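You operate a simulated robot arm through the tools that you are given. There is no shell and no other tool. Be economical: measure what you need, move in short steps, check, and stop when the job is done.

The job below is to be done with a simulated robot arm. You get a single attempt, and the scene is never put back.

Task
Stack the box that says "seals" from the shelf under the grey board on top of the box marked "valves". Then fetch the green roll and set it on top of the green reel. Then take the yellow knob and leave it on the top of the low table. Then take the brown elbow on the top of the long shelf and put it away on the top of the brown bench. Then take the yellow cloth and leave it on the top of the narrow shelf. Then fetch the small box with the smallest size on its label from the top of the low table and set it on the grey tile. Keep to this order. Set down upright: yellow knob, small box.

The check looks at the end state, three seconds after you hand in, the way a careful person would. Anything else that was tipped, shoved, dropped, spilled or broken makes it a failure. Lids that push on must go on centred and level and be pressed home; caps that screw on are set level and turned clockwise until they are tight. Flat cloth is picked up by pressing the open fingertips on it (5 to 10 N) and closing them slowly along it; thin cloth reads only 2 to 8 mm in the jaws.

Robot
A 7-joint arm with a fingered hand on a trunk, on a base that drives. Base frame: it is fixed to the floor where the robot stands at the start and does not move with it; the origin is under the middle of the robot, x ahead of it, y to its left, z up; the surface under the hand at the start is at about z = 0.55. Units: m, degrees, N and s.
Its first joint turns from -149.0 to 149.0 degrees. Places, roughly: box [0.5, 0.25, 0.5]; brown elbow (7x7x3 cm) [-5.2, 2, 0.8]; green reel (8x8x6 cm) [-2.9, 2.3, 0.9]; green roll (6x6x3 cm) [-2.7, 2, 0.9]; grey tile (10x10x1 cm) [-7.5, -1.2, 0.8]; small box [-7.5, -1.25, 0.75]; top of the brown bench [-4.3, 4.2, 0.8]; top of the low table [-7.5, -1.4, 0.8]; top of the narrow shelf [-3.4, 2.7, 0.8]; yellow cloth (11x7x4 cm) [-4.7, 4.2, 0.8]; yellow knob [-5.25, 1, 0.75]. Payload 3.5 kg.
The TCP is the grasp point between the finger pads, 0.03 m short of the fingertips. In the tool frame z runs along the fingers and y along their closing line. The gripper opens to 0.104 m. The gripper's body begins 0.035 m behind the TCP. The gripper is a hand of 4 fingers: y runs from the thumb to the fingers, the wrist lies at [-0.015, -0.11, -0.186] in the tool frame.
Orientation is that of the tool frame in the base frame, as [roll, pitch, yaw] about the fixed x, y, z axes, in that order (R = Rz(yaw) Ry(pitch) Rx(roll)). With the fingers straight down and the wrist toward the robot, the tool's x, y and z point along [0, 1, 0], [1, 0, 0] and [0, 0, -1] of the base frame.

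Tools
- The arm moves only by the tool send_rows. Its argument "plan" is a list of rows, each a list of 6 numbers: the shift along the base's x, y, z in m, then the turn, a rotation vector about the base's x, y, z in degrees. In form: [[dx, dy, dz, ax, ay, az], ...]. A call has 1 to 10 rows; each row shifts and turns the commanded pose from where the row before left it. A row lasts 0.2 s, in which the tool goes at most 0.05 m and 8.6 degrees; a call with a longer step from one row to the next is refused whole. A pose out of reach is approached as far as the arm can. The call stops where the force on the tool passes 40 N (or 10 N more than at its start, if that is more) or the arm is blocked; 0.2 s more then pass. In this call time passes only in rows, and 0.2 s behind the last. The reply holds the time, the measured pose of the TCP, the force on the tool along the base axes, the opening and the grip force, in the units named above and with some noise, with the torque about the TCP (base axes, N m) and any sound that the robot's microphone picked up.
- Cameras (640 x 400 px; columns grow to the right, rows downward): "scene" is now at [0.0326, 0.1734, 1.2931]; the picture's right is [0.04, -1.00, 0.00], its down [-0.78, -0.03, -0.63] and it looks along [0.63, 0.03, -0.78] (base axes); focal length 264 px, centre (320, 200). "wrist" rides on the gripper at [0.061, -0.092, -0.13] in the tool frame; the picture's right is [-0.81, 0.28, -0.52], its down [-0.53, -0.71, 0.46] and it looks along [-0.24, 0.64, 0.72] (tool axes); focal length 275 px, centre (320, 200). There is no depth. A picture from a camera that has moved, and an enlarged one, comes with that camera's place and axes in the base frame and with its lens.
- capture(camera): a new picture of that camera. The clock stands still meanwhile.
- slide_trunk(by): slides the trunk up (or, below 0, down) by that many m; the arm and the scene camera ride with it, the base frame stays. It gives what a move gives, with no picture.
- steer(legs): drives the robot by 1 to 6 legs, each [ahead, left, turn to the left] in m, m and degrees, along the robot's own axes; the way and the turn of a leg run together, so that a leg with both is an arc; at most 1.5 m and 180 degrees a leg. The arm and the cameras ride along, it lands a little off, and it stops where it bumps. It gives what a move gives.
- curl_fingers(index, middle, ring, thumb_bend, thumb_turn): sets how far each is bent, from 0 (flat) to 1 (curled in); at 0.3 the hand is open as for a grip, at 0.7 the pads meet at the TCP. One left out holds its place. A second passes; each finger stops where it meets its share of the squeeze, and holds until it gets a number again. It is the only way to open and close the hand. It gives what a move gives, with no picture; readings hold the bend of each and the force on the fingers (four entries, about 0 where the hand has none), thumb and palm. thumb_turn goes from beside the hand (0) to across from the fingers (1), as for a grip.
- pan_tilt(pan, tilt): turns the head with the scene camera to pan (to the left, within 155 degrees either way) and tilt (down, from -29 to 69), counted from straight ahead of the robot. It gives what a move gives.
- enlarge(camera, box): a new picture of the part [left, top, right, bottom] of that camera's present view, enlarged. The clock stands still meanwhile.
- hand_in(): hands the job in; it is judged then, once.

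Work in short steps. Places have to be worked out from the pictures, the camera data and where the tool is seen: move nearer, look again, correct. Check each grasp and each placing, and mend what went wrong. You have 186 turns and 156 pictures in all, those below and enlarged ones among them. Open the gripper and draw the arm clear of the work before you hand the job in, unless the task says otherwise.

The tools are called after "Call:" by a JSON object that holds its "op" and its "data". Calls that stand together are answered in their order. send_rows: Moves the arm, as the interface text tells. Its arguments: {"type":"object","properties":{"plan":{"type":"array","items":{"type":"array","items":{"type":"number"}}}},"required":["plan"]} The other tools are called the same way: slide_trunk (by) slides the trunk up or down; curl_fingers (index, middle, ring, thumb_bend, thumb_turn) moves the fingers one by one; steer (legs) drives the base; pan_tilt (pan, tilt) turns the head that bears the scene camera; capture (camera) takes a picture; enlarge (camera, box) takes an enlarged picture of a part of a camera's view; hand_in () hands the job in.

At the start:

```text
time: 0.0
eef_pos: [0.4441, 0.4649, 0.7967]
tcp_rot: [180.0, 0.1, 90.1]
ft_force: [-0.3, -1.1, -0.8]
moment: [0.02, -0.03, -0.02]
grip_width: 0.1035
gripper_force: 0.0
shape: jaw
bend: [0.3, 0.3, 0.3, 0.3, 0.98]
finger forces: [0.1, 0.0, 0.0, 0.1, 0.0, 0.1]
trunk travel left (down, up): [-0.35, 0.36]
robot x, y, heading: [0.003, 0.0006, 0.0]
head pan, tilt: [2.5, 50.9]
```

scene: 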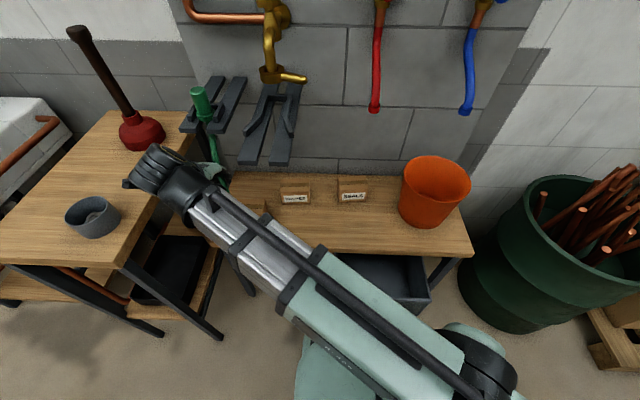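
wrist: 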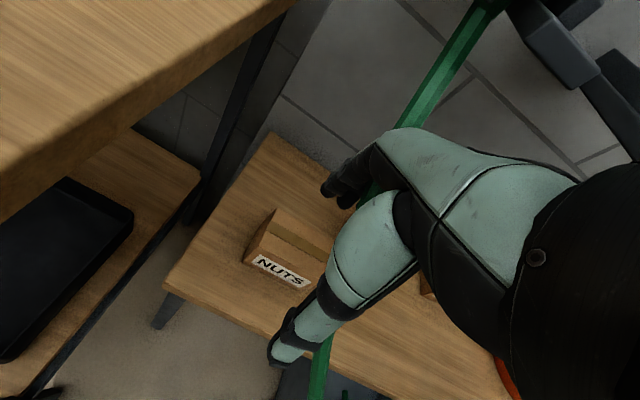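

I see a low shelf with three small boxes. I enlarge to read the labels.

Call:
{"op": "enlarge", "data": {"camera": "scene", "box": [200, 140, 480, 315]}}

Call:
{"op": "enlarge", "data": {"camera": "wrist", "box": [160, 130, 480, 330]}}

```text
2.29 times, centred on (340, 228) of scene
camera zoom: at [0.0326, 0.1734, 1.2931], right [0.04, -1.0, 0.0], down [-0.78, -0.03, -0.63], along [0.63, 0.03, -0.78], focal length 604 px, centre (274, 137)
```

zoom: 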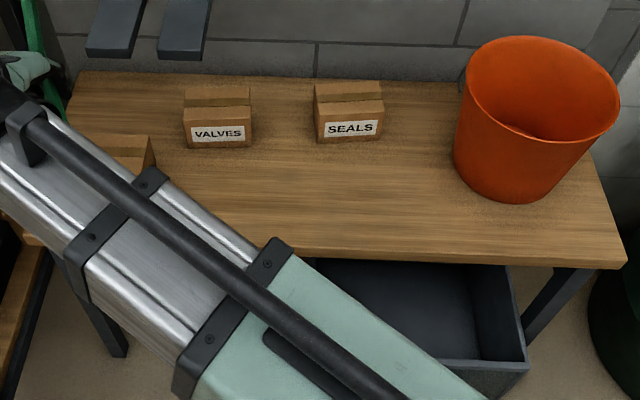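

```text
2.00 times, centred on (320, 230) of wrist
camera zoom: at [0.3523, 0.5265, 0.9272], right [0.28, -0.81, 0.52], down [-0.71, -0.53, -0.46], along [0.64, -0.24, -0.72], focal length 551 px, centre (320, 140)
```

zoom: 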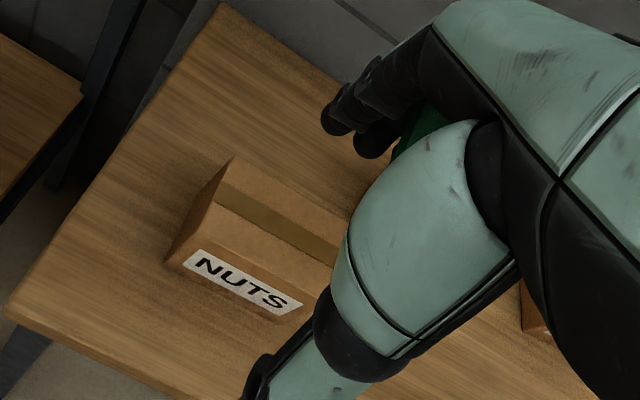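

The "seals" box is right of "valves". I zoom closer to get box dimensions.

Call:
{"op": "enlarge", "data": {"camera": "scene", "box": [264, 160, 392, 240]}}

```text
5.00 times, centred on (328, 200) of scene
camera zoom: at [0.0326, 0.1734, 1.2931], right [0.04, -1.0, 0.0], down [-0.78, -0.03, -0.63], along [0.63, 0.03, -0.78], focal length 1321 px, centre (280, 200)
```

zoom: 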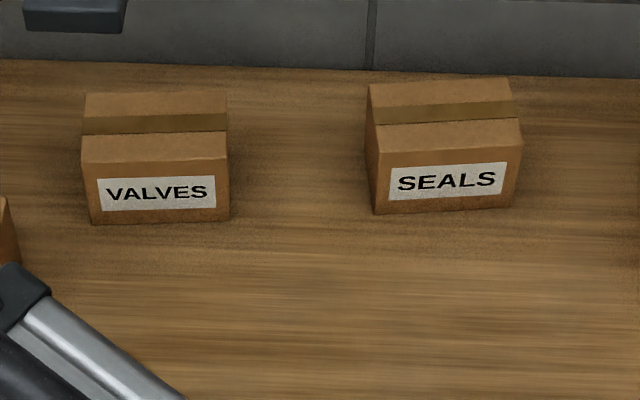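

Seals box ≈ center (0.664, 0.084), 0.103×0.064×0.066, yaw ≈ +7°; valves ≈ (0.645, 0.288). I move the hand sideways toward above the seals box at safe height.

Call:
{"op": "send_rows", "data": {"plan": [[0, -0.048, 0, 0, 0, 0], [0, -0.048, 0, 0, 0, 0], [0, -0.048, 0, 0, 0, 0], [0, -0.048, 0, 0, 0, 0], [0, -0.048, 0, 0, 0, 0], [0, -0.048, 0, 0, 0, 0], [0.03, -0.038, 0, 0, 0, 0], [0.03, -0.038, 0, 0, 0, 0], [0.04, -0.017, 0, 0, 0, 0], [0.03, 0, 0, 0, 0, 0]]}}

Call:
{"op": "capture", "data": {"camera": "wrist"}}

Call:
{"op": "capture", "data": {"camera": "scene"}}

```text
time: 1.1
eef_pos: [0.4481, 0.2749, 0.798]
tcp_rot: [-179.6, -0.2, 90.6]
ft_force: [-7.7, 1.9, 1.3]
moment: [-0.18, -0.86, -0.16]
grip_width: 0.1039
gripper_force: 0.0
shape: jaw
bend: [0.3, 0.3, 0.3, 0.3, 0.98]
finger forces: [0.0, 0.1, 0.0, 0.0, 0.0, 0.0]
out of reach, approached as far as the arm can: row 4, 5
trunk travel left (down, up): [-0.35, 0.36]
robot x, y, heading: [0.001, 0.0008, 0.1]
head pan, tilt: [2.5, 50.9]
stopped in row 5: the force on the tool passed its limit at 78 N (the readings are from after the stop); the commanded pose is now the measured one
```

```text
150 pictures are left
camera wrist: at [0.3562, 0.3358, 0.9288], right [0.29, -0.81, 0.51], down [-0.71, -0.54, -0.45], along [0.64, -0.24, -0.73], focal length 275 px, centre (320, 200)
```

wrist: 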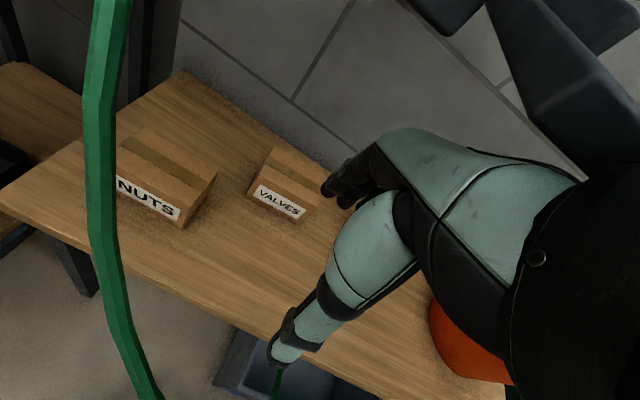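

```text
149 pictures are left
camera scene: at [0.0315, 0.1737, 1.2931], right [0.04, -1.0, 0.0], down [-0.78, -0.03, -0.63], along [0.63, 0.03, -0.78], focal length 264 px, centre (320, 200)
```

scene: 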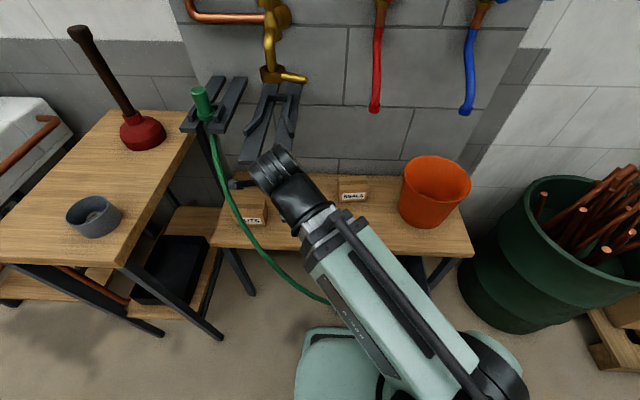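

The motion stopped because too close to the robot axis (or contact). I inspect the hose and hand in detail.

Call:
{"op": "enlarge", "data": {"camera": "scene", "box": [160, 60, 416, 220]}}

Call:
{"op": "enlarge", "data": {"camera": "scene", "box": [170, 200, 490, 400]}}

```text
2.50 times, centred on (288, 140) of scene
camera zoom: at [0.0315, 0.1737, 1.2931], right [0.04, -1.0, 0.0], down [-0.78, -0.03, -0.63], along [0.63, 0.03, -0.78], focal length 660 px, centre (400, 350)
```

zoom: 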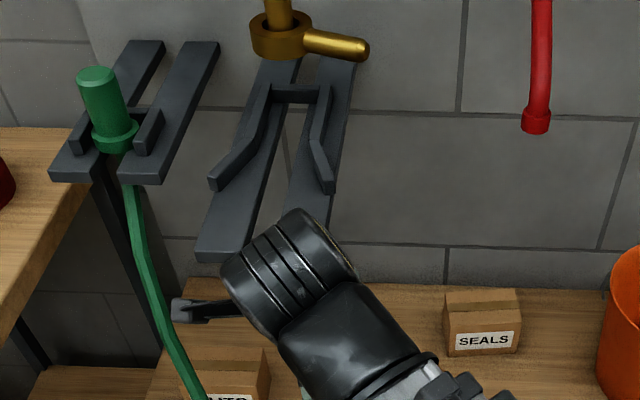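

```text
2.00 times, centred on (330, 300) of scene
camera zoom: at [0.0315, 0.1737, 1.2931], right [0.04, -1.0, 0.0], down [-0.78, -0.03, -0.63], along [0.63, 0.03, -0.78], focal length 528 px, centre (300, 0)
```

zoom: 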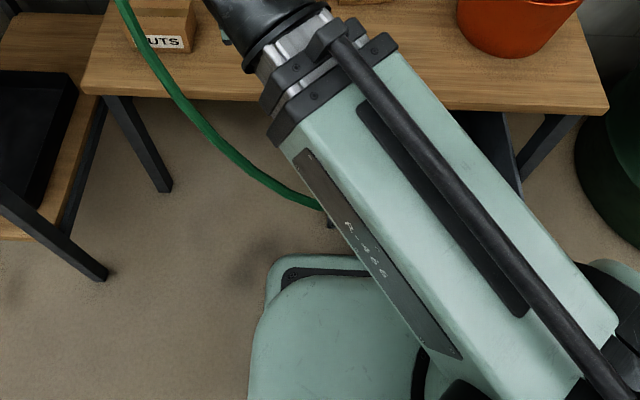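

There is a two-pronged fork sticking out from the wall (z≈0.9, y≈0.24–0.36) which the wrist likely met. I lower the trunk a little to get the hand below it and see with parallax.

Call:
{"op": "slide_trunk", "data": {"by": -0.1}}

Call:
{"op": "capture", "data": {"camera": "scene"}}

Call:
{"op": "capture", "data": {"camera": "wrist"}}

```text
time: 2.4
eef_pos: [0.4485, 0.2757, 0.6975]
tcp_rot: [-179.6, -0.1, 90.5]
ft_force: [-0.3, 0.3, 0.4]
moment: [0.03, -0.02, -0.01]
grip_width: 0.104
gripper_force: 0.1
shape: jaw
bend: [0.3, 0.3, 0.3, 0.3, 0.98]
finger forces: [0.0, 0.0, 0.0, 0.0, 0.1, 0.0]
trunk travel left (down, up): [-0.25, 0.46]
robot x, y, heading: [0.0015, -0.0009, 0.0]
head pan, tilt: [2.5, 50.9]
```

```text
146 pictures are left
camera scene: at [0.0324, 0.1734, 1.1931], right [0.04, -1.0, 0.0], down [-0.78, -0.03, -0.63], along [0.63, 0.03, -0.78], focal length 264 px, centre (320, 200)
```

scene: 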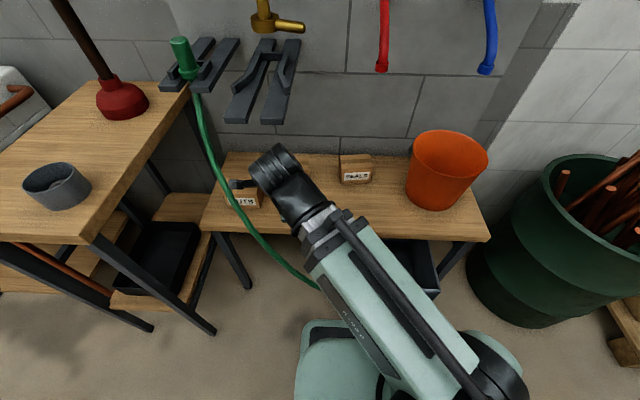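

```text
145 pictures are left
camera wrist: at [0.3574, 0.3354, 0.8288], right [0.29, -0.81, 0.51], down [-0.71, -0.54, -0.45], along [0.64, -0.24, -0.73], focal length 275 px, centre (320, 200)
```

wrist: 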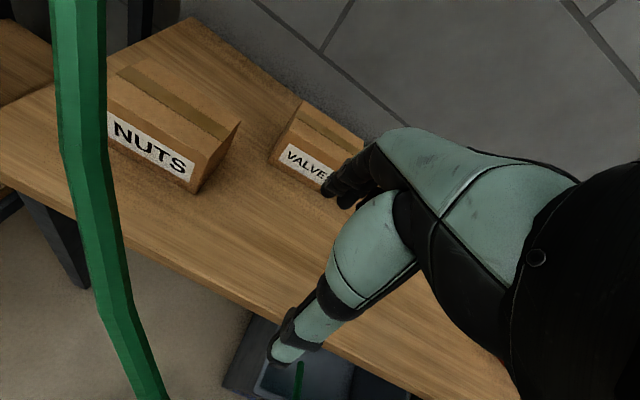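

Fork prongs triangulated: x from 0.435 to wall, y 0.26–0.36, bottom ≈0.91. At this height I'm below; I move diagonally to above the seals box with a 7° yaw.

Call:
{"op": "send_rows", "data": {"plan": [[0.0216, -0.0192, 0, 0, 0, 0.65], [0.0216, -0.0192, 0, 0, 0, 0.65], [0.0216, -0.0192, 0, 0, 0, 0.65], [0.0216, -0.0192, 0, 0, 0, 0.65], [0.0216, -0.0192, 0, 0, 0, 0.65], [0.0216, -0.0192, 0, 0, 0, 0.65], [0.0216, -0.0192, 0, 0, 0, 0.65], [0.0216, -0.0192, 0, 0, 0, 0.65], [0.0216, -0.0192, 0, 0, 0, 0.65], [0.0216, -0.0192, 0, 0, 0, 0.65]]}}

Call:
{"op": "capture", "data": {"camera": "wrist"}}

Call:
{"op": "capture", "data": {"camera": "scene"}}

```text
time: 4.6
eef_pos: [0.6657, 0.0842, 0.6996]
tcp_rot: [-179.7, -0.1, 97.1]
ft_force: [-0.6, 0.7, -0.3]
moment: [0.01, -0.01, 0.03]
grip_width: 0.1037
gripper_force: 0.1
shape: jaw
bend: [0.3, 0.3, 0.3, 0.3, 0.98]
finger forces: [0.1, 0.1, 0.0, 0.1, 0.0, 0.1]
trunk travel left (down, up): [-0.25, 0.46]
robot x, y, heading: [-0.0011, 0.0011, 0.3]
head pan, tilt: [2.5, 50.9]
```

```text
144 pictures are left
camera wrist: at [0.5677, 0.133, 0.8299], right [0.38, -0.77, 0.51], down [-0.65, -0.62, -0.45], along [0.66, -0.16, -0.73], focal length 275 px, centre (320, 200)
```

wrist: 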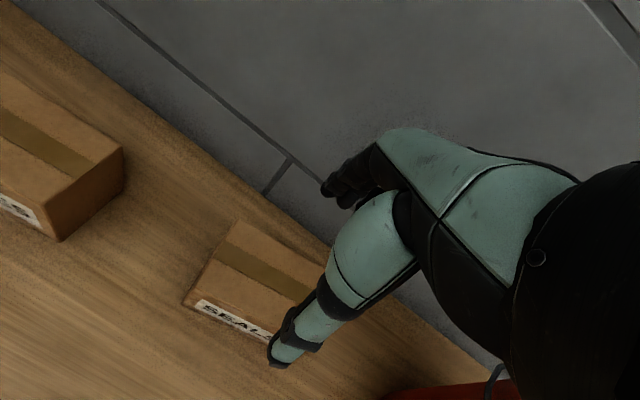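

```text
143 pictures are left
camera scene: at [0.0323, 0.1735, 1.193], right [0.04, -1.0, 0.0], down [-0.78, -0.03, -0.63], along [0.63, 0.03, -0.78], focal length 264 px, centre (320, 200)
```

scene: 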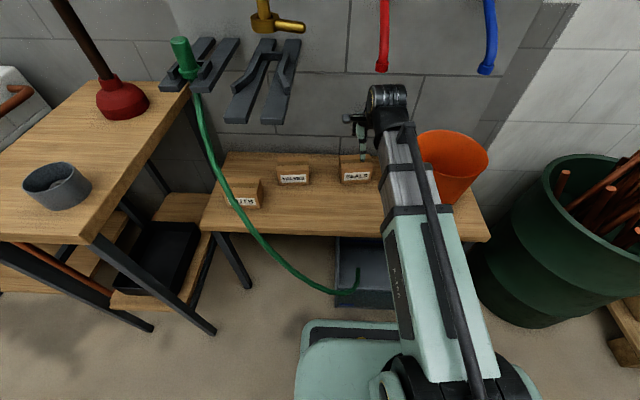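

Wrist view roughly confirms the position. I zoom for accuracy.

Call:
{"op": "enlarge", "data": {"camera": "wrist", "box": [150, 200, 342, 320]}}

Call:
{"op": "enlarge", "data": {"camera": "scene", "box": [220, 130, 412, 250]}}

```text
3.33 times, centred on (246, 260) of wrist
camera zoom: at [0.5677, 0.133, 0.8299], right [0.38, -0.77, 0.51], down [-0.65, -0.62, -0.45], along [0.66, -0.16, -0.73], focal length 918 px, centre (567, 0)
```

zoom: 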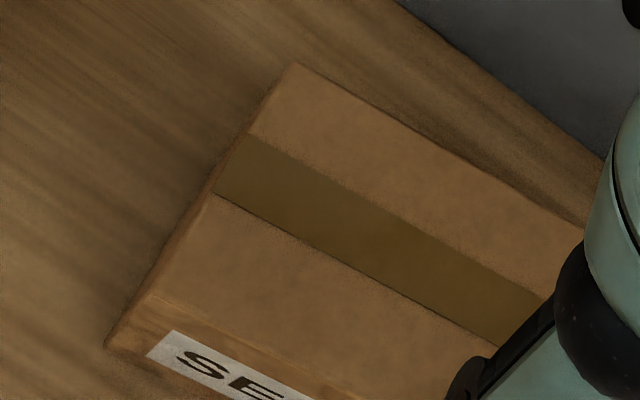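

```text
3.33 times, centred on (316, 190) of scene
camera zoom: at [0.0323, 0.1735, 1.193], right [0.04, -1.0, 0.0], down [-0.78, -0.03, -0.63], along [0.63, 0.03, -0.78], focal length 881 px, centre (333, 233)
```

zoom: 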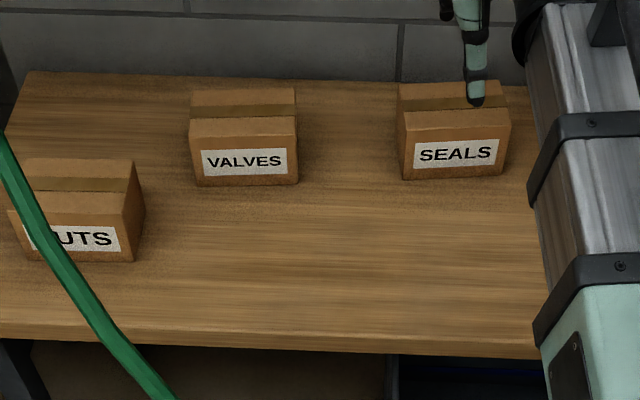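

Box center ≈ (0.662, 0.085), top ≈0.615. I descend to z≈0.587 around it.

Call:
{"op": "send_rows", "data": {"plan": [[-0.003, 0.001, -0.02, 0, 0, 0], [0, 0, -0.025, 0, 0, 0], [0, 0, -0.025, 0, 0, 0], [0, 0, -0.022, 0, 0, 0], [0, 0, -0.02, 0, 0, 0]]}}

Call:
{"op": "capture", "data": {"camera": "wrist"}}

Call:
{"op": "enlarge", "data": {"camera": "scene", "box": [290, 70, 482, 190]}}

```text
time: 5.8
eef_pos: [0.6612, 0.0828, 0.5868]
tcp_rot: [-179.9, 0.0, 96.9]
ft_force: [-3.2, -0.7, 12.9]
moment: [0.04, 0.05, 0.0]
grip_width: 0.1038
gripper_force: 0.1
shape: jaw
bend: [0.29, 0.3, 0.3, 0.3, 0.97]
finger forces: [4.6, 0.0, 0.0, 0.0, 8.7, 0.1]
trunk travel left (down, up): [-0.25, 0.46]
robot x, y, heading: [0.0016, -0.0038, 0.1]
head pan, tilt: [2.5, 50.9]
```

```text
140 pictures are left
camera wrist: at [0.5638, 0.1335, 0.7177], right [0.37, -0.77, 0.51], down [-0.64, -0.62, -0.45], along [0.67, -0.16, -0.73], focal length 275 px, centre (320, 200)
```

wrist: 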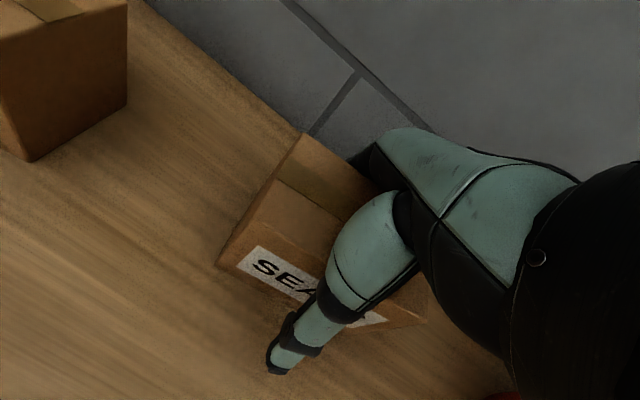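

```text
3.33 times, centred on (386, 130) of scene
camera zoom: at [0.0314, 0.1732, 1.1935], right [0.04, -1.0, 0.0], down [-0.77, -0.03, -0.63], along [0.63, 0.03, -0.78], focal length 881 px, centre (100, 433)
```

zoom: 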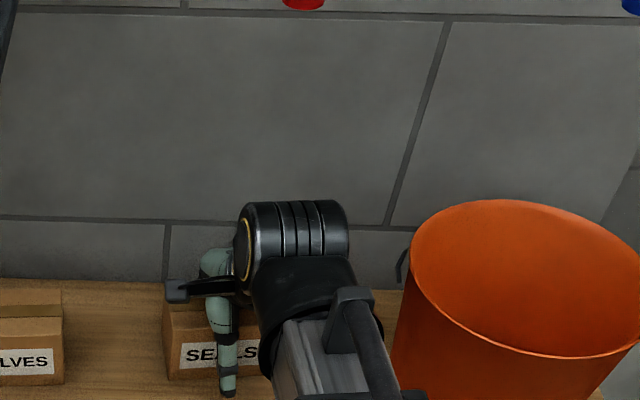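

Light contact of thumb/index with the shelf. I raise 8 mm and close.

Call:
{"op": "send_rows", "data": {"plan": [[0, 0, 0.008, 0, 0, 0]]}}

Call:
{"op": "curl_fingers", "data": {"index": 0.7, "middle": 0.7, "ring": 0.7, "thumb_bend": 0.7}}

Call:
{"op": "capture", "data": {"camera": "wrist"}}

```text
time: 6.2
eef_pos: [0.6624, 0.0845, 0.5938]
tcp_rot: [-179.6, -0.1, 97.1]
ft_force: [-0.4, 1.1, -0.3]
moment: [0.0, 0.02, 0.0]
grip_width: 0.1041
gripper_force: 0.0
shape: jaw
bend: [0.3, 0.3, 0.3, 0.3, 0.97]
finger forces: [0.4, 0.0, 0.0, 0.0, 0.4, 0.0]
trunk travel left (down, up): [-0.25, 0.46]
robot x, y, heading: [0.0036, 0.0006, -0.1]
head pan, tilt: [2.5, 50.9]
```

```text
time: 7.2
eef_pos: [0.6618, 0.0839, 0.5948]
tcp_rot: [-179.7, 0.0, 97.0]
ft_force: [2.0, 0.8, 7.6]
moment: [0.08, -0.4, 0.17]
grip_width: 0.0618
gripper_force: 43.4
shape: fingers
bend: [0.42, 0.52, 0.51, 0.57, 0.95]
finger forces: [23.7, 9.4, 9.9, 0.0, 44.7, 0.1]
trunk travel left (down, up): [-0.25, 0.46]
robot x, y, heading: [-0.0009, -0.0017, -0.2]
head pan, tilt: [2.5, 50.9]
```

```text
138 pictures are left
camera wrist: at [0.564, 0.1337, 0.7252], right [0.38, -0.77, 0.51], down [-0.65, -0.62, -0.45], along [0.67, -0.16, -0.73], focal length 275 px, centre (320, 200)
```

wrist: 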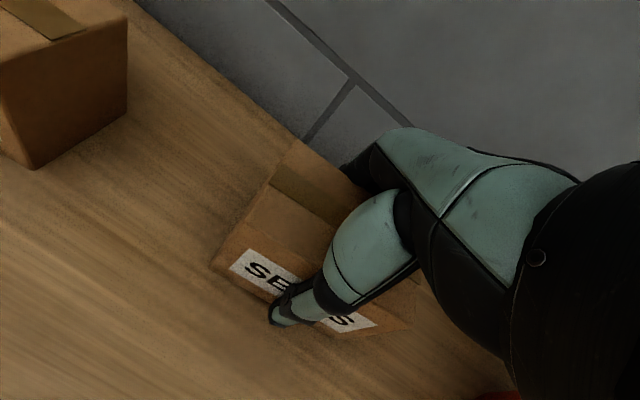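

Gripped at 62 mm. I lift 8.5 cm and check.

Call:
{"op": "send_rows", "data": {"plan": [[0, 0, 0.02, 0, 0, 0], [0, 0, 0.03, 0, 0, 0], [0, 0, 0.03, 0, 0, 0]]}}

Call:
{"op": "capture", "data": {"camera": "wrist"}}

Call:
{"op": "enlarge", "data": {"camera": "scene", "box": [220, 100, 412, 220]}}

```text
time: 8.0
eef_pos: [0.6616, 0.0842, 0.6733]
tcp_rot: [-179.6, -0.1, 97.0]
ft_force: [0.6, -0.1, -3.0]
moment: [-0.01, 0.0, 0.02]
grip_width: 0.0617
gripper_force: 40.9
shape: fingers
bend: [0.42, 0.52, 0.51, 0.57, 0.95]
finger forces: [21.4, 8.4, 8.8, 0.0, 43.0, 0.1]
trunk travel left (down, up): [-0.25, 0.46]
robot x, y, heading: [0.0002, 0.0002, 0.1]
head pan, tilt: [2.5, 50.9]
```

```text
137 pictures are left
camera wrist: at [0.5642, 0.1343, 0.805], right [0.38, -0.77, 0.51], down [-0.65, -0.62, -0.45], along [0.66, -0.16, -0.73], focal length 275 px, centre (320, 200)
```

wrist: 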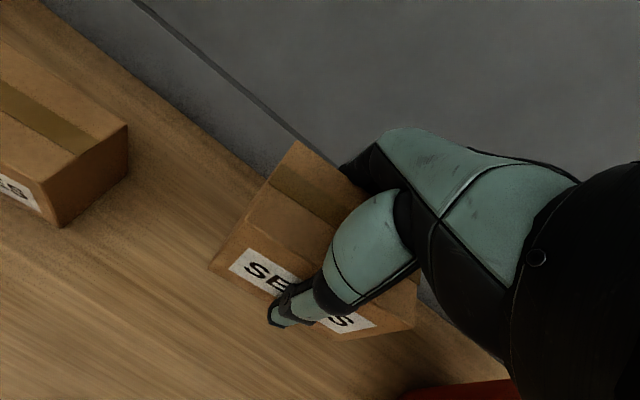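

```text
3.33 times, centred on (316, 160) of scene
camera zoom: at [0.0327, 0.1734, 1.193], right [0.04, -1.0, 0.0], down [-0.78, -0.03, -0.63], along [0.63, 0.03, -0.78], focal length 881 px, centre (333, 333)
```

zoom: 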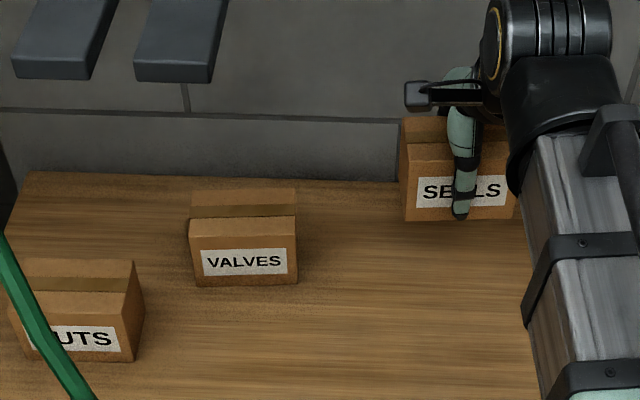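

Box held level. Valves center ≈ (0.643, 0.287), yaw 5°. I carry the box sideways, just above it and under the fork.

Call:
{"op": "send_rows", "data": {"plan": [[-0.0023, 0.025, 0.003, 0, 0, -0.25], [-0.0023, 0.025, 0, 0, 0, -0.25], [-0.0023, 0.025, 0, 0, 0, -0.25], [-0.0023, 0.025, 0, 0, 0, -0.25], [-0.0023, 0.025, 0, 0, 0, -0.25], [-0.0023, 0.025, 0, 0, 0, -0.25], [-0.0023, 0.025, 0, 0, 0, -0.25], [-0.0023, 0.027, 0, 0, 0, -0.25]]}}

Call:
{"op": "capture", "data": {"camera": "wrist"}}

Call:
{"op": "enlarge", "data": {"camera": "scene", "box": [220, 100, 412, 220]}}

```text
time: 9.8
eef_pos: [0.6444, 0.285, 0.676]
tcp_rot: [-179.6, -0.1, 95.0]
ft_force: [-0.3, 0.0, -2.3]
moment: [0.04, 0.01, 0.0]
grip_width: 0.0616
gripper_force: 40.1
shape: fingers
bend: [0.42, 0.52, 0.51, 0.57, 0.95]
finger forces: [21.1, 8.3, 8.7, 0.1, 42.4, 0.1]
trunk travel left (down, up): [-0.25, 0.46]
robot x, y, heading: [-0.0028, -0.0011, -0.1]
head pan, tilt: [2.5, 50.9]
```

```text
135 pictures are left
camera wrist: at [0.5479, 0.3389, 0.8069], right [0.35, -0.78, 0.51], down [-0.67, -0.59, -0.45], along [0.66, -0.19, -0.73], focal length 275 px, centre (320, 200)
```

wrist: 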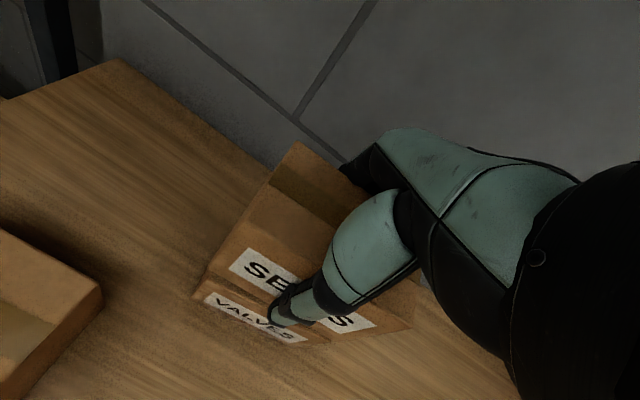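

```text
3.33 times, centred on (316, 160) of scene
camera zoom: at [0.0327, 0.1733, 1.1931], right [0.04, -1.0, 0.0], down [-0.78, -0.03, -0.63], along [0.63, 0.03, -0.78], focal length 881 px, centre (333, 333)
```

zoom: 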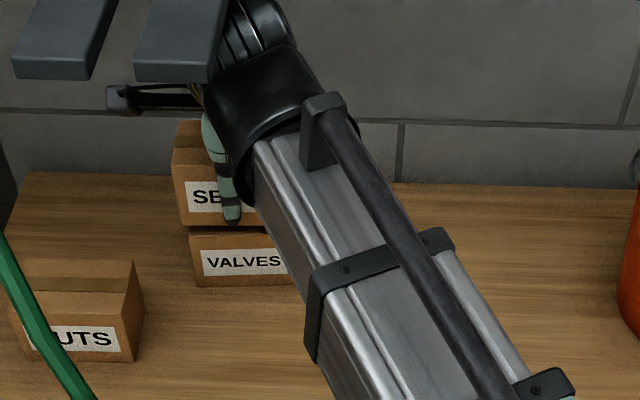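

Clear of the fork. I check the alignment in a zoom before lowering.

Call:
{"op": "enlarge", "data": {"camera": "wrist", "box": [170, 240, 330, 340]}}

Call:
{"op": "enlarge", "data": {"camera": "scene", "box": [262, 130, 326, 190]}}

```text
4.00 times, centred on (250, 290) of wrist
camera zoom: at [0.5479, 0.3389, 0.8069], right [0.35, -0.78, 0.51], down [-0.67, -0.59, -0.45], along [0.66, -0.19, -0.73], focal length 1101 px, centre (600, -160)
```

zoom: 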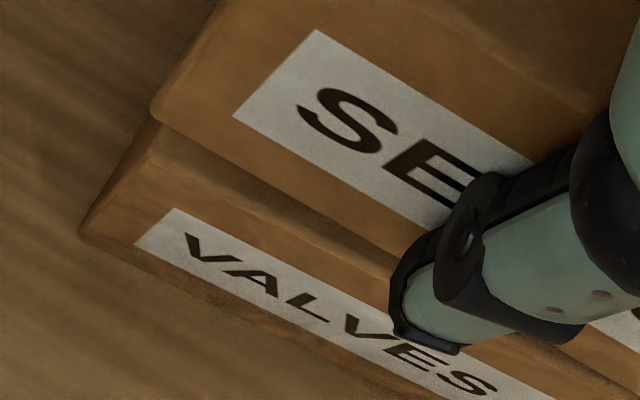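

```text
6.67 times, centred on (294, 160) of scene
camera zoom: at [0.0327, 0.1733, 1.1931], right [0.04, -1.0, 0.0], down [-0.78, -0.03, -0.63], along [0.63, 0.03, -0.78], focal length 1761 px, centre (493, 467)
```

zoom: 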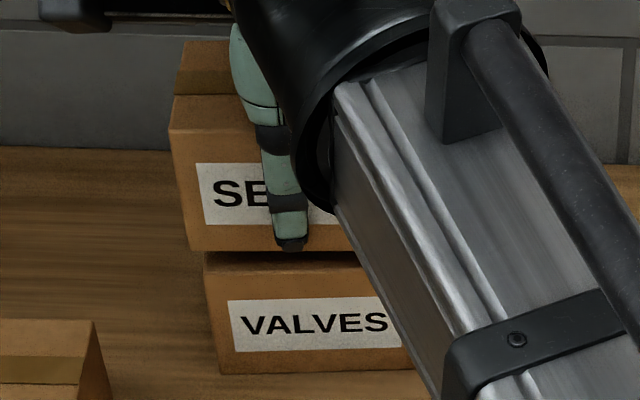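

Alignment within ~4 mm. I lower in small steps, watching for contact.

Call:
{"op": "send_rows", "data": {"plan": [[0, -0.002, -0.003, 0, 0, 0], [0, 0, -0.003, 0, 0, 0], [0, 0, -0.003, 0, 0, 0]]}}

```text
time: 10.6
eef_pos: [0.6428, 0.2835, 0.6684]
tcp_rot: [-179.6, -0.1, 95.0]
ft_force: [-0.6, 0.3, -2.6]
moment: [-0.02, 0.04, 0.02]
grip_width: 0.0614
gripper_force: 40.1
shape: fingers
bend: [0.42, 0.52, 0.51, 0.57, 0.95]
finger forces: [21.0, 8.3, 8.8, 0.0, 42.4, 0.1]
trunk travel left (down, up): [-0.25, 0.46]
robot x, y, heading: [-0.0019, -0.0017, 0.2]
head pan, tilt: [2.5, 50.9]
```

No contact yet; lower further.

Call:
{"op": "send_rows", "data": {"plan": [[0, 0, -0.003, 0, 0, 0], [0, 0, -0.003, 0, 0, 0]]}}

```text
time: 11.2
eef_pos: [0.6424, 0.2831, 0.6639]
tcp_rot: [-179.8, -0.2, 95.0]
ft_force: [-1.5, 0.2, 15.4]
moment: [0.01, -0.5, 0.03]
grip_width: 0.0616
gripper_force: 43.4
shape: fingers
bend: [0.42, 0.52, 0.51, 0.58, 0.95]
finger forces: [21.7, 9.4, 9.7, 0.0, 45.9, 0.0]
trunk travel left (down, up): [-0.25, 0.46]
robot x, y, heading: [0.0013, 0.0009, 0.1]
head pan, tilt: [2.5, 50.9]
```

Contact made (15 N) at z≈0.664. I release gently and look.

Call:
{"op": "send_rows", "data": {"plan": [[0, 0, 0.001, 0, 0, 0]]}}

Call:
{"op": "curl_fingers", "data": {"index": 0.3, "middle": 0.3, "ring": 0.3, "thumb_bend": 0.3}}

Call:
{"op": "capture", "data": {"camera": "wrist"}}

Call:
{"op": "enlarge", "data": {"camera": "scene", "box": [220, 100, 412, 220]}}

```text
time: 11.6
eef_pos: [0.6419, 0.2821, 0.6634]
tcp_rot: [-179.7, -0.2, 95.0]
ft_force: [1.2, -0.9, 14.9]
moment: [0.05, -0.54, 0.03]
grip_width: 0.0618
gripper_force: 43.5
shape: fingers
bend: [0.42, 0.52, 0.51, 0.58, 0.95]
finger forces: [22.4, 9.8, 10.0, 0.0, 45.3, 0.0]
trunk travel left (down, up): [-0.25, 0.46]
robot x, y, heading: [0.0034, -0.0023, 0.1]
head pan, tilt: [2.5, 50.9]
```

```text
time: 12.6
eef_pos: [0.643, 0.2832, 0.6622]
tcp_rot: [-179.6, -0.1, 95.0]
ft_force: [0.4, 0.7, -0.6]
moment: [-0.01, -0.01, -0.01]
grip_width: 0.1037
gripper_force: 0.6
shape: fingers
bend: [0.3, 0.3, 0.3, 0.3, 0.97]
finger forces: [0.4, 0.0, 0.0, 0.0, 0.9, 0.0]
trunk travel left (down, up): [-0.25, 0.46]
robot x, y, heading: [0.0014, 0.0017, 0.1]
head pan, tilt: [2.5, 50.9]
```

```text
131 pictures are left
camera wrist: at [0.5473, 0.337, 0.7938], right [0.35, -0.78, 0.51], down [-0.67, -0.59, -0.45], along [0.66, -0.19, -0.73], focal length 275 px, centre (320, 200)
```

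wrist: 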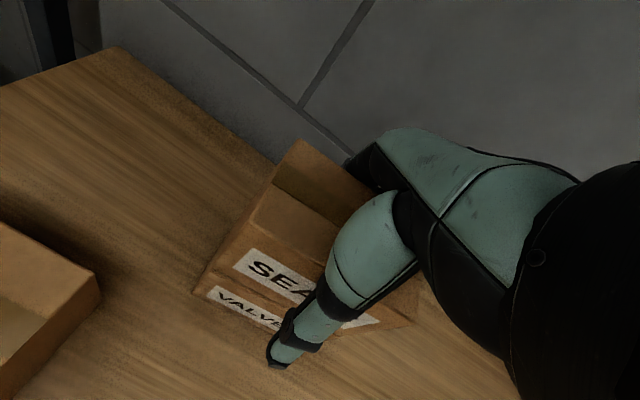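

```text
3.33 times, centred on (316, 160) of scene
camera zoom: at [0.0324, 0.1734, 1.193], right [0.04, -1.0, 0.0], down [-0.78, -0.03, -0.63], along [0.63, 0.03, -0.78], focal length 881 px, centre (333, 333)
```

zoom: 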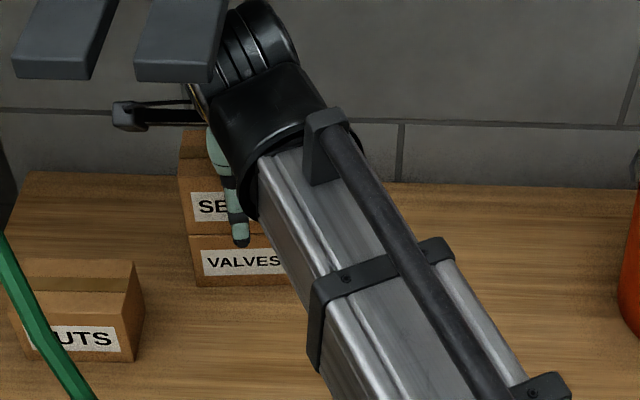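

Stack looks good. Fork overhead prevents straight lift, so I raise 8 mm and slide the hand out sideways (−y) along the box.

Call:
{"op": "send_rows", "data": {"plan": [[0, 0, 0.004, 0, 0, 0], [0, 0, 0.004, 0, 0, 0], [0.001, -0.015, 0, 0, 0, 0], [0.002, -0.02, 0, 0, 0, 0], [0.002, -0.025, 0, 0, 0, 0], [0.002, -0.03, 0, 0, 0, 0], [0.002, -0.03, 0, 0, 0, 0], [0.002, -0.04, 0, 0, 0, 0], [0, -0.04, 0, 0, 0, 0]]}}

Call:
{"op": "enlarge", "data": {"camera": "scene", "box": [220, 100, 412, 220]}}

```text
time: 14.6
eef_pos: [0.6561, 0.0847, 0.6701]
tcp_rot: [-179.6, -0.1, 95.2]
ft_force: [0.2, -0.5, -0.2]
moment: [-0.02, -0.01, 0.03]
grip_width: 0.1033
gripper_force: 0.1
shape: fingers
bend: [0.3, 0.3, 0.3, 0.3, 0.97]
finger forces: [0.1, 0.0, 0.0, 0.1, 0.0, 0.1]
trunk travel left (down, up): [-0.25, 0.46]
robot x, y, heading: [-0.0008, -0.0015, 0.1]
head pan, tilt: [2.5, 50.9]
```

```text
3.33 times, centred on (316, 160) of scene
camera zoom: at [0.0324, 0.1736, 1.193], right [0.04, -1.0, 0.0], down [-0.78, -0.03, -0.63], along [0.63, 0.03, -0.78], focal length 881 px, centre (333, 333)
```

zoom: 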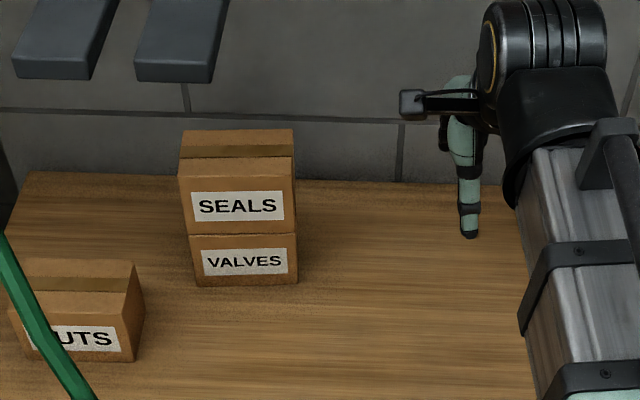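

Stack is clean. I raise the trunk to get the hand clear and look around.

Call:
{"op": "slide_trunk", "data": {"by": 0.25}}

Call:
{"op": "pan_tilt", "data": {"pan": 150, "tilt": 15}}

Call:
{"op": "capture", "data": {"camera": "scene"}}

Call:
{"op": "pan_tilt", "data": {"pan": -150, "tilt": 15}}

Call:
{"op": "capture", "data": {"camera": "scene"}}

Call:
{"op": "pan_tilt", "data": {"pan": 80, "tilt": 20}}

Call:
{"op": "capture", "data": {"camera": "scene"}}

```text
time: 15.9
eef_pos: [0.6507, 0.084, 0.7716]
tcp_rot: [-179.0, -0.1, 95.0]
ft_force: [-4.6, -1.0, -0.8]
moment: [0.02, -0.69, -0.08]
grip_width: 0.1034
gripper_force: 0.0
shape: fingers
bend: [0.3, 0.3, 0.3, 0.3, 0.97]
finger forces: [0.0, 0.0, 0.0, 0.0, 0.0, 0.1]
trunk travel left (down, up): [-0.355, 0.355]
robot x, y, heading: [-0.0025, -0.0009, 0.2]
head pan, tilt: [2.5, 50.9]
stopped: the force on the tool passed its limit at 85 N (the readings are from after the stop); the commanded pose is now the measured one
```

```text
time: 18.2
eef_pos: [0.6511, 0.084, 0.771]
tcp_rot: [-179.0, -0.1, 95.0]
ft_force: [-0.2, 0.1, 0.0]
moment: [0.01, 0.01, 0.02]
grip_width: 0.1034
gripper_force: 0.0
shape: fingers
bend: [0.3, 0.3, 0.3, 0.3, 0.97]
finger forces: [0.0, 0.1, 0.1, 0.0, 0.0, 0.0]
trunk travel left (down, up): [-0.355, 0.355]
robot x, y, heading: [-0.0035, -0.0027, 0.3]
head pan, tilt: [150.0, 15.0]
```

```text
128 pictures are left
camera scene: at [-0.1247, 0.2167, 1.3526], right [0.5, 0.87, 0.0], down [0.22, -0.13, -0.97], along [-0.84, 0.48, -0.26], focal length 264 px, centre (320, 200)
```

scene: 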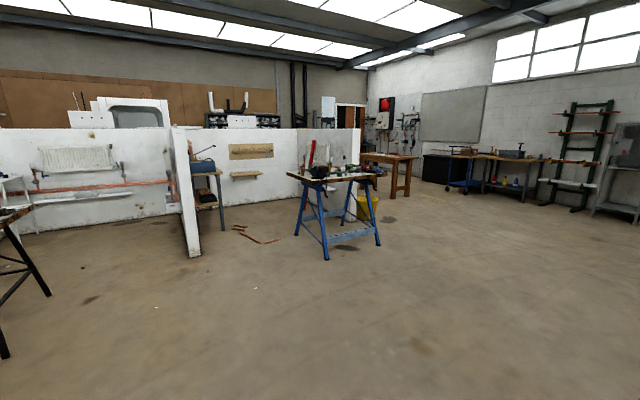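

```text
time: 22.3
eef_pos: [0.6505, 0.0849, 0.7695]
tcp_rot: [-178.9, -0.1, 95.0]
ft_force: [0.8, 0.9, 0.0]
moment: [-0.02, 0.01, 0.02]
grip_width: 0.1033
gripper_force: 0.1
shape: fingers
bend: [0.3, 0.3, 0.3, 0.3, 0.97]
finger forces: [0.0, 0.0, 0.0, 0.0, 0.0, 0.0]
trunk travel left (down, up): [-0.355, 0.355]
robot x, y, heading: [-0.0007, 0.0008, -0.1]
head pan, tilt: [-150.0, 15.0]
```

```text
127 pictures are left
camera scene: at [-0.1246, 0.1232, 1.3526], right [-0.5, 0.87, 0.0], down [0.22, 0.13, -0.97], along [-0.84, -0.48, -0.26], focal length 264 px, centre (320, 200)
```

scene: 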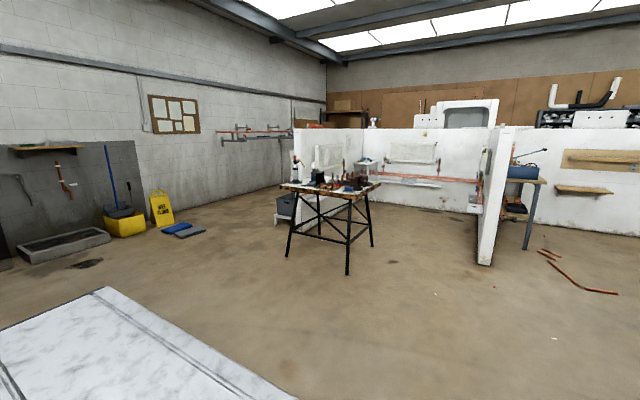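

```text
time: 25.6
eef_pos: [0.6506, 0.083, 0.7712]
tcp_rot: [-178.9, -0.1, 95.0]
ft_force: [-0.1, 0.2, 0.4]
moment: [0.03, -0.03, -0.01]
grip_width: 0.1034
gripper_force: 0.1
shape: fingers
bend: [0.3, 0.3, 0.3, 0.3, 0.97]
finger forces: [0.1, 0.0, 0.0, 0.0, 0.0, 0.0]
trunk travel left (down, up): [-0.355, 0.355]
robot x, y, heading: [0.0014, 0.0031, 0.3]
head pan, tilt: [80.0, 20.0]
```

```text
126 pictures are left
camera scene: at [-0.0276, 0.2617, 1.3445], right [0.98, -0.17, 0.0], down [-0.06, -0.34, -0.94], along [0.16, 0.93, -0.34], focal length 264 px, centre (320, 200)
```

scene: 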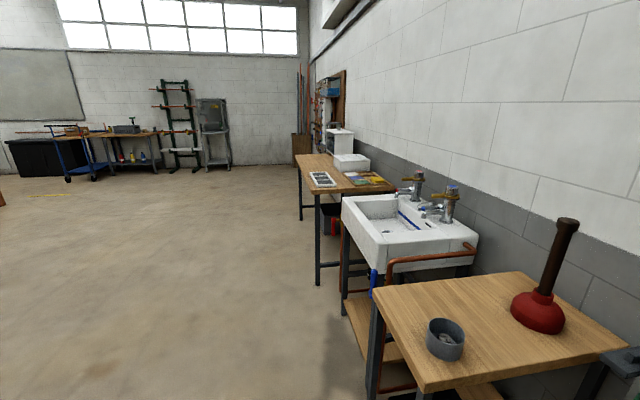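

Something overhead (likely the red hose end) limited the rise. I back straight off 0.45 m from the wall and then look at the area.

Call:
{"op": "steer", "data": {"legs": [[-0.45, 0, 0]]}}

Call:
{"op": "pan_tilt", "data": {"pan": 0, "tilt": 35}}

Call:
{"op": "capture", "data": {"camera": "scene"}}

```text
time: 28.3
eef_pos: [0.1993, 0.0839, 0.7708]
tcp_rot: [-179.0, 0.0, 95.1]
ft_force: [0.7, -0.1, 0.4]
moment: [0.03, 0.02, -0.02]
grip_width: 0.1032
gripper_force: 0.1
shape: fingers
bend: [0.3, 0.3, 0.3, 0.3, 0.97]
finger forces: [0.0, 0.1, 0.1, 0.0, 0.0, 0.0]
trunk travel left (down, up): [-0.355, 0.355]
robot x, y, heading: [-0.4486, -0.0019, 0.2]
head pan, tilt: [80.0, 20.0]
```

```text
time: 29.8
eef_pos: [0.2002, 0.0854, 0.7701]
tcp_rot: [-178.9, -0.1, 95.0]
ft_force: [-0.4, -0.3, -0.1]
moment: [0.04, 0.01, -0.01]
grip_width: 0.1032
gripper_force: 0.1
shape: fingers
bend: [0.3, 0.3, 0.3, 0.3, 0.97]
finger forces: [0.0, 0.0, 0.1, 0.0, 0.0, 0.0]
trunk travel left (down, up): [-0.355, 0.355]
robot x, y, heading: [-0.4503, 0.0026, 0.2]
head pan, tilt: [0.0, 35.0]
```

```text
125 pictures are left
camera scene: at [-0.4072, 0.1693, 1.3206], right [0.0, -1.0, 0.0], down [-0.57, 0.0, -0.82], along [0.82, 0.0, -0.57], focal length 264 px, centre (320, 200)
```

scene: 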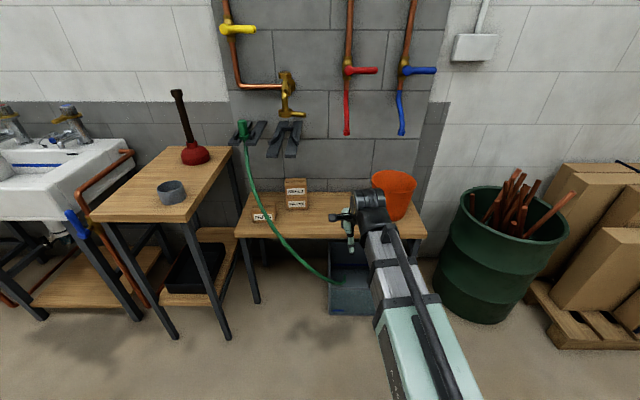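

Everything is in place. I raise the trunk 0.3 and turn toward the blue workbench with the green roll, driving partway.

Call:
{"op": "slide_trunk", "data": {"by": 0.3}}

Call:
{"op": "steer", "data": {"legs": [[0, 0, 138], [1.4, 0, 0]]}}

Call:
{"op": "capture", "data": {"camera": "scene"}}

```text
time: 32.8
eef_pos: [0.2008, 0.085, 1.071]
tcp_rot: [-178.8, -0.1, 95.2]
ft_force: [-0.6, -0.1, 0.3]
moment: [0.01, -0.01, -0.01]
grip_width: 0.1032
gripper_force: 0.1
shape: fingers
bend: [0.3, 0.3, 0.3, 0.3, 0.97]
finger forces: [0.0, 0.0, 0.0, 0.0, 0.0, 0.0]
trunk travel left (down, up): [-0.655, 0.055]
robot x, y, heading: [-0.4513, -0.0016, 0.3]
head pan, tilt: [0.0, 35.0]
```

```text
time: 45.5
eef_pos: [-2.0578, 1.2524, 1.0704]
tcp_rot: [-178.9, -0.1, -125.4]
ft_force: [0.7, 0.0, 0.9]
moment: [0.01, 0.01, -0.01]
grip_width: 0.1036
gripper_force: 0.0
shape: fingers
bend: [0.3, 0.3, 0.3, 0.3, 0.97]
finger forces: [0.1, 0.0, 0.1, 0.1, 0.1, 0.0]
trunk travel left (down, up): [-0.655, 0.055]
robot x, y, heading: [-1.5069, 0.893, 139.9]
head pan, tilt: [0.0, 35.0]
```

```text
124 pictures are left
camera scene: at [-1.6495, 0.7926, 1.6206], right [0.65, 0.76, 0.0], down [0.44, -0.37, -0.82], along [-0.62, 0.53, -0.57], focal length 264 px, centre (320, 200)
```

scene: 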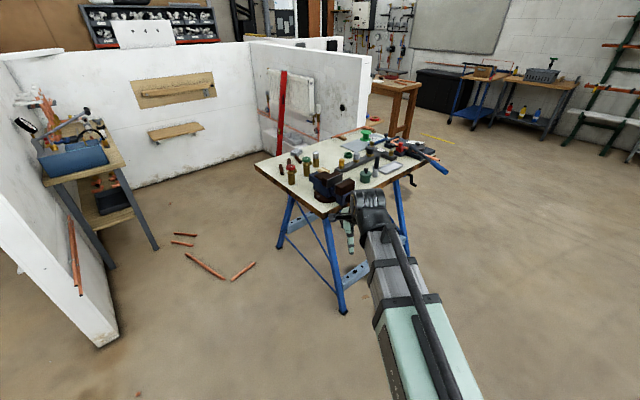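

Call:
{"op": "enlarge", "data": {"camera": "scene", "box": [240, 120, 464, 260]}}

```text
2.86 times, centred on (352, 190) of scene
camera zoom: at [-1.6495, 0.7926, 1.6206], right [0.65, 0.76, 0.0], down [0.44, -0.37, -0.82], along [-0.62, 0.53, -0.57], focal length 755 px, centre (229, 229)
```

zoom: 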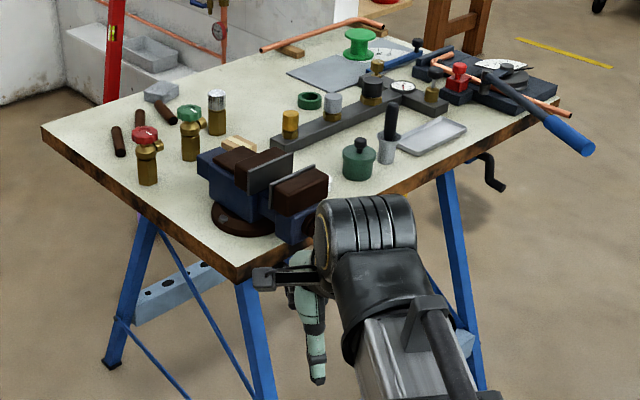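

Green ring roll ≈ (-2.73, 1.94), green spool reel ≈ (-2.84, 2.22); table spans x −3.0…−2.35, y 1.41…2.33, top ≈0.87. I go to stand at about (-1.93, 1.97) facing −x.

Call:
{"op": "steer", "data": {"legs": [[0, 0, 40], [0, -1.07, 0], [0.4, 0, 0]]}}

Call:
{"op": "pan_tilt", "data": {"pan": 0, "tilt": 45}}

Call:
{"op": "capture", "data": {"camera": "scene"}}

Call:
{"op": "capture", "data": {"camera": "wrist"}}

```text
time: 54.9
eef_pos: [-2.5574, 1.8728, 1.0692]
tcp_rot: [-178.9, -0.1, -84.9]
ft_force: [0.1, 0.2, -1.2]
moment: [0.0, -0.05, 0.0]
grip_width: 0.1032
gripper_force: 0.0
shape: fingers
bend: [0.3, 0.3, 0.3, 0.3, 0.97]
finger forces: [0.0, 0.0, 0.0, 0.1, 0.0, 0.0]
trunk travel left (down, up): [-0.655, 0.055]
robot x, y, heading: [-1.9013, 1.9549, -179.9]
head pan, tilt: [0.0, 35.0]
```

```text
time: 55.6
eef_pos: [-2.5571, 1.8732, 1.0694]
tcp_rot: [-179.0, -0.1, -85.0]
ft_force: [-0.3, 0.9, 0.5]
moment: [0.0, 0.0, 0.02]
grip_width: 0.1032
gripper_force: 0.0
shape: fingers
bend: [0.3, 0.3, 0.3, 0.3, 0.97]
finger forces: [0.1, 0.0, 0.0, 0.0, 0.0, 0.0]
trunk travel left (down, up): [-0.655, 0.055]
robot x, y, heading: [-1.9035, 1.956, -179.8]
head pan, tilt: [0.0, 45.0]
```

```text
122 pictures are left
camera scene: at [-1.9402, 1.787, 1.6058], right [0.0, 1.0, 0.0], down [0.71, 0.0, -0.71], along [-0.71, 0.0, -0.71], focal length 264 px, centre (320, 200)
```

scene: 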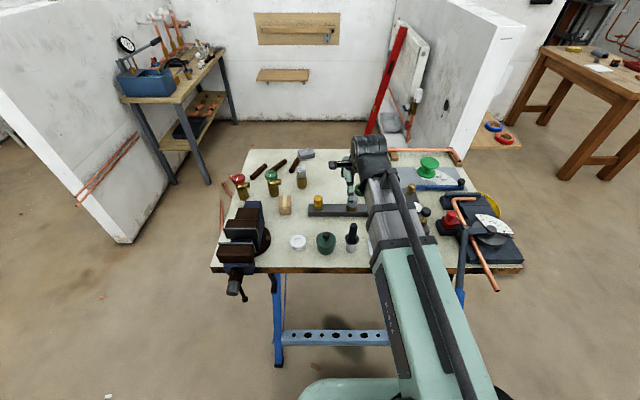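

```text
121 pictures are left
camera wrist: at [-2.4627, 1.8204, 1.2029], right [-0.35, 0.78, 0.51], down [0.67, 0.59, -0.44], along [-0.65, 0.19, -0.74], focal length 275 px, centre (320, 200)
```

wrist: 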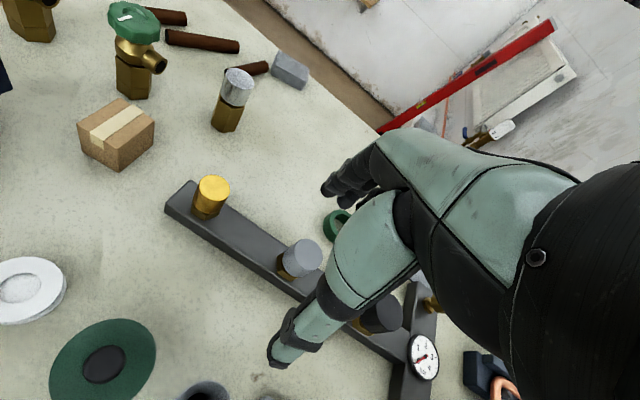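

The roll is near (-2.73, 1.94), hidden by the hand. I shift the hand +y to see it clearly with the scene camera.

Call:
{"op": "send_rows", "data": {"plan": [[0, 0.045, 0, 0, 0, 0], [0, 0.045, 0, 0, 0, 0], [0, 0.045, 0, 0, 0, 0], [0, 0.045, 0, 0, 0, 0], [0, 0.045, 0, 0, 0, 0]]}}

Call:
{"op": "enlarge", "data": {"camera": "scene", "box": [230, 120, 486, 280]}}

Call:
{"op": "capture", "data": {"camera": "wrist"}}

```text
time: 56.8
eef_pos: [-2.5555, 2.0973, 1.0692]
tcp_rot: [-179.0, -0.1, -84.9]
ft_force: [-0.8, -0.5, 0.1]
moment: [0.02, -0.03, 0.04]
grip_width: 0.1034
gripper_force: 0.0
shape: fingers
bend: [0.3, 0.3, 0.3, 0.3, 0.97]
finger forces: [0.0, 0.0, 0.1, 0.0, 0.1, 0.1]
trunk travel left (down, up): [-0.655, 0.055]
robot x, y, heading: [-1.9048, 1.959, -180.2]
head pan, tilt: [0.0, 45.0]
```

```text
2.50 times, centred on (358, 200) of scene
camera zoom: at [-1.94, 1.7874, 1.6058], right [0.0, 1.0, 0.0], down [0.71, 0.0, -0.71], along [-0.71, 0.0, -0.71], focal length 660 px, centre (225, 200)
```

zoom: 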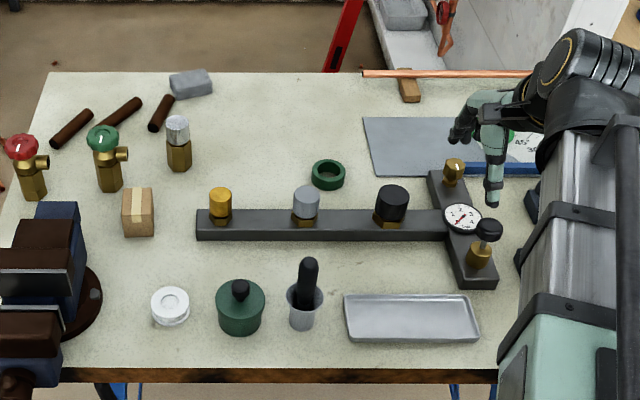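

```text
119 pictures are left
camera wrist: at [-2.4623, 2.0461, 1.2019], right [-0.36, 0.78, 0.51], down [0.67, 0.59, -0.44], along [-0.65, 0.19, -0.74], focal length 275 px, centre (320, 200)
```

wrist: 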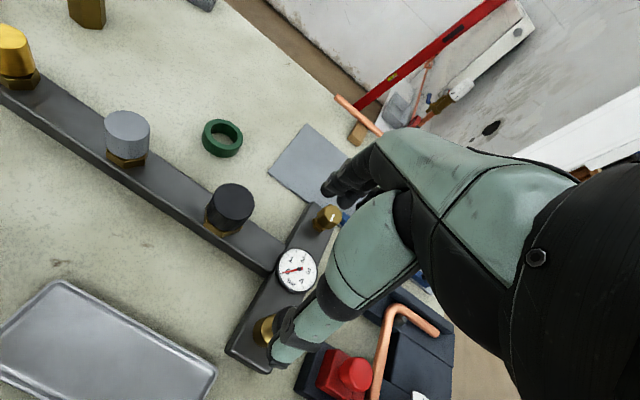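

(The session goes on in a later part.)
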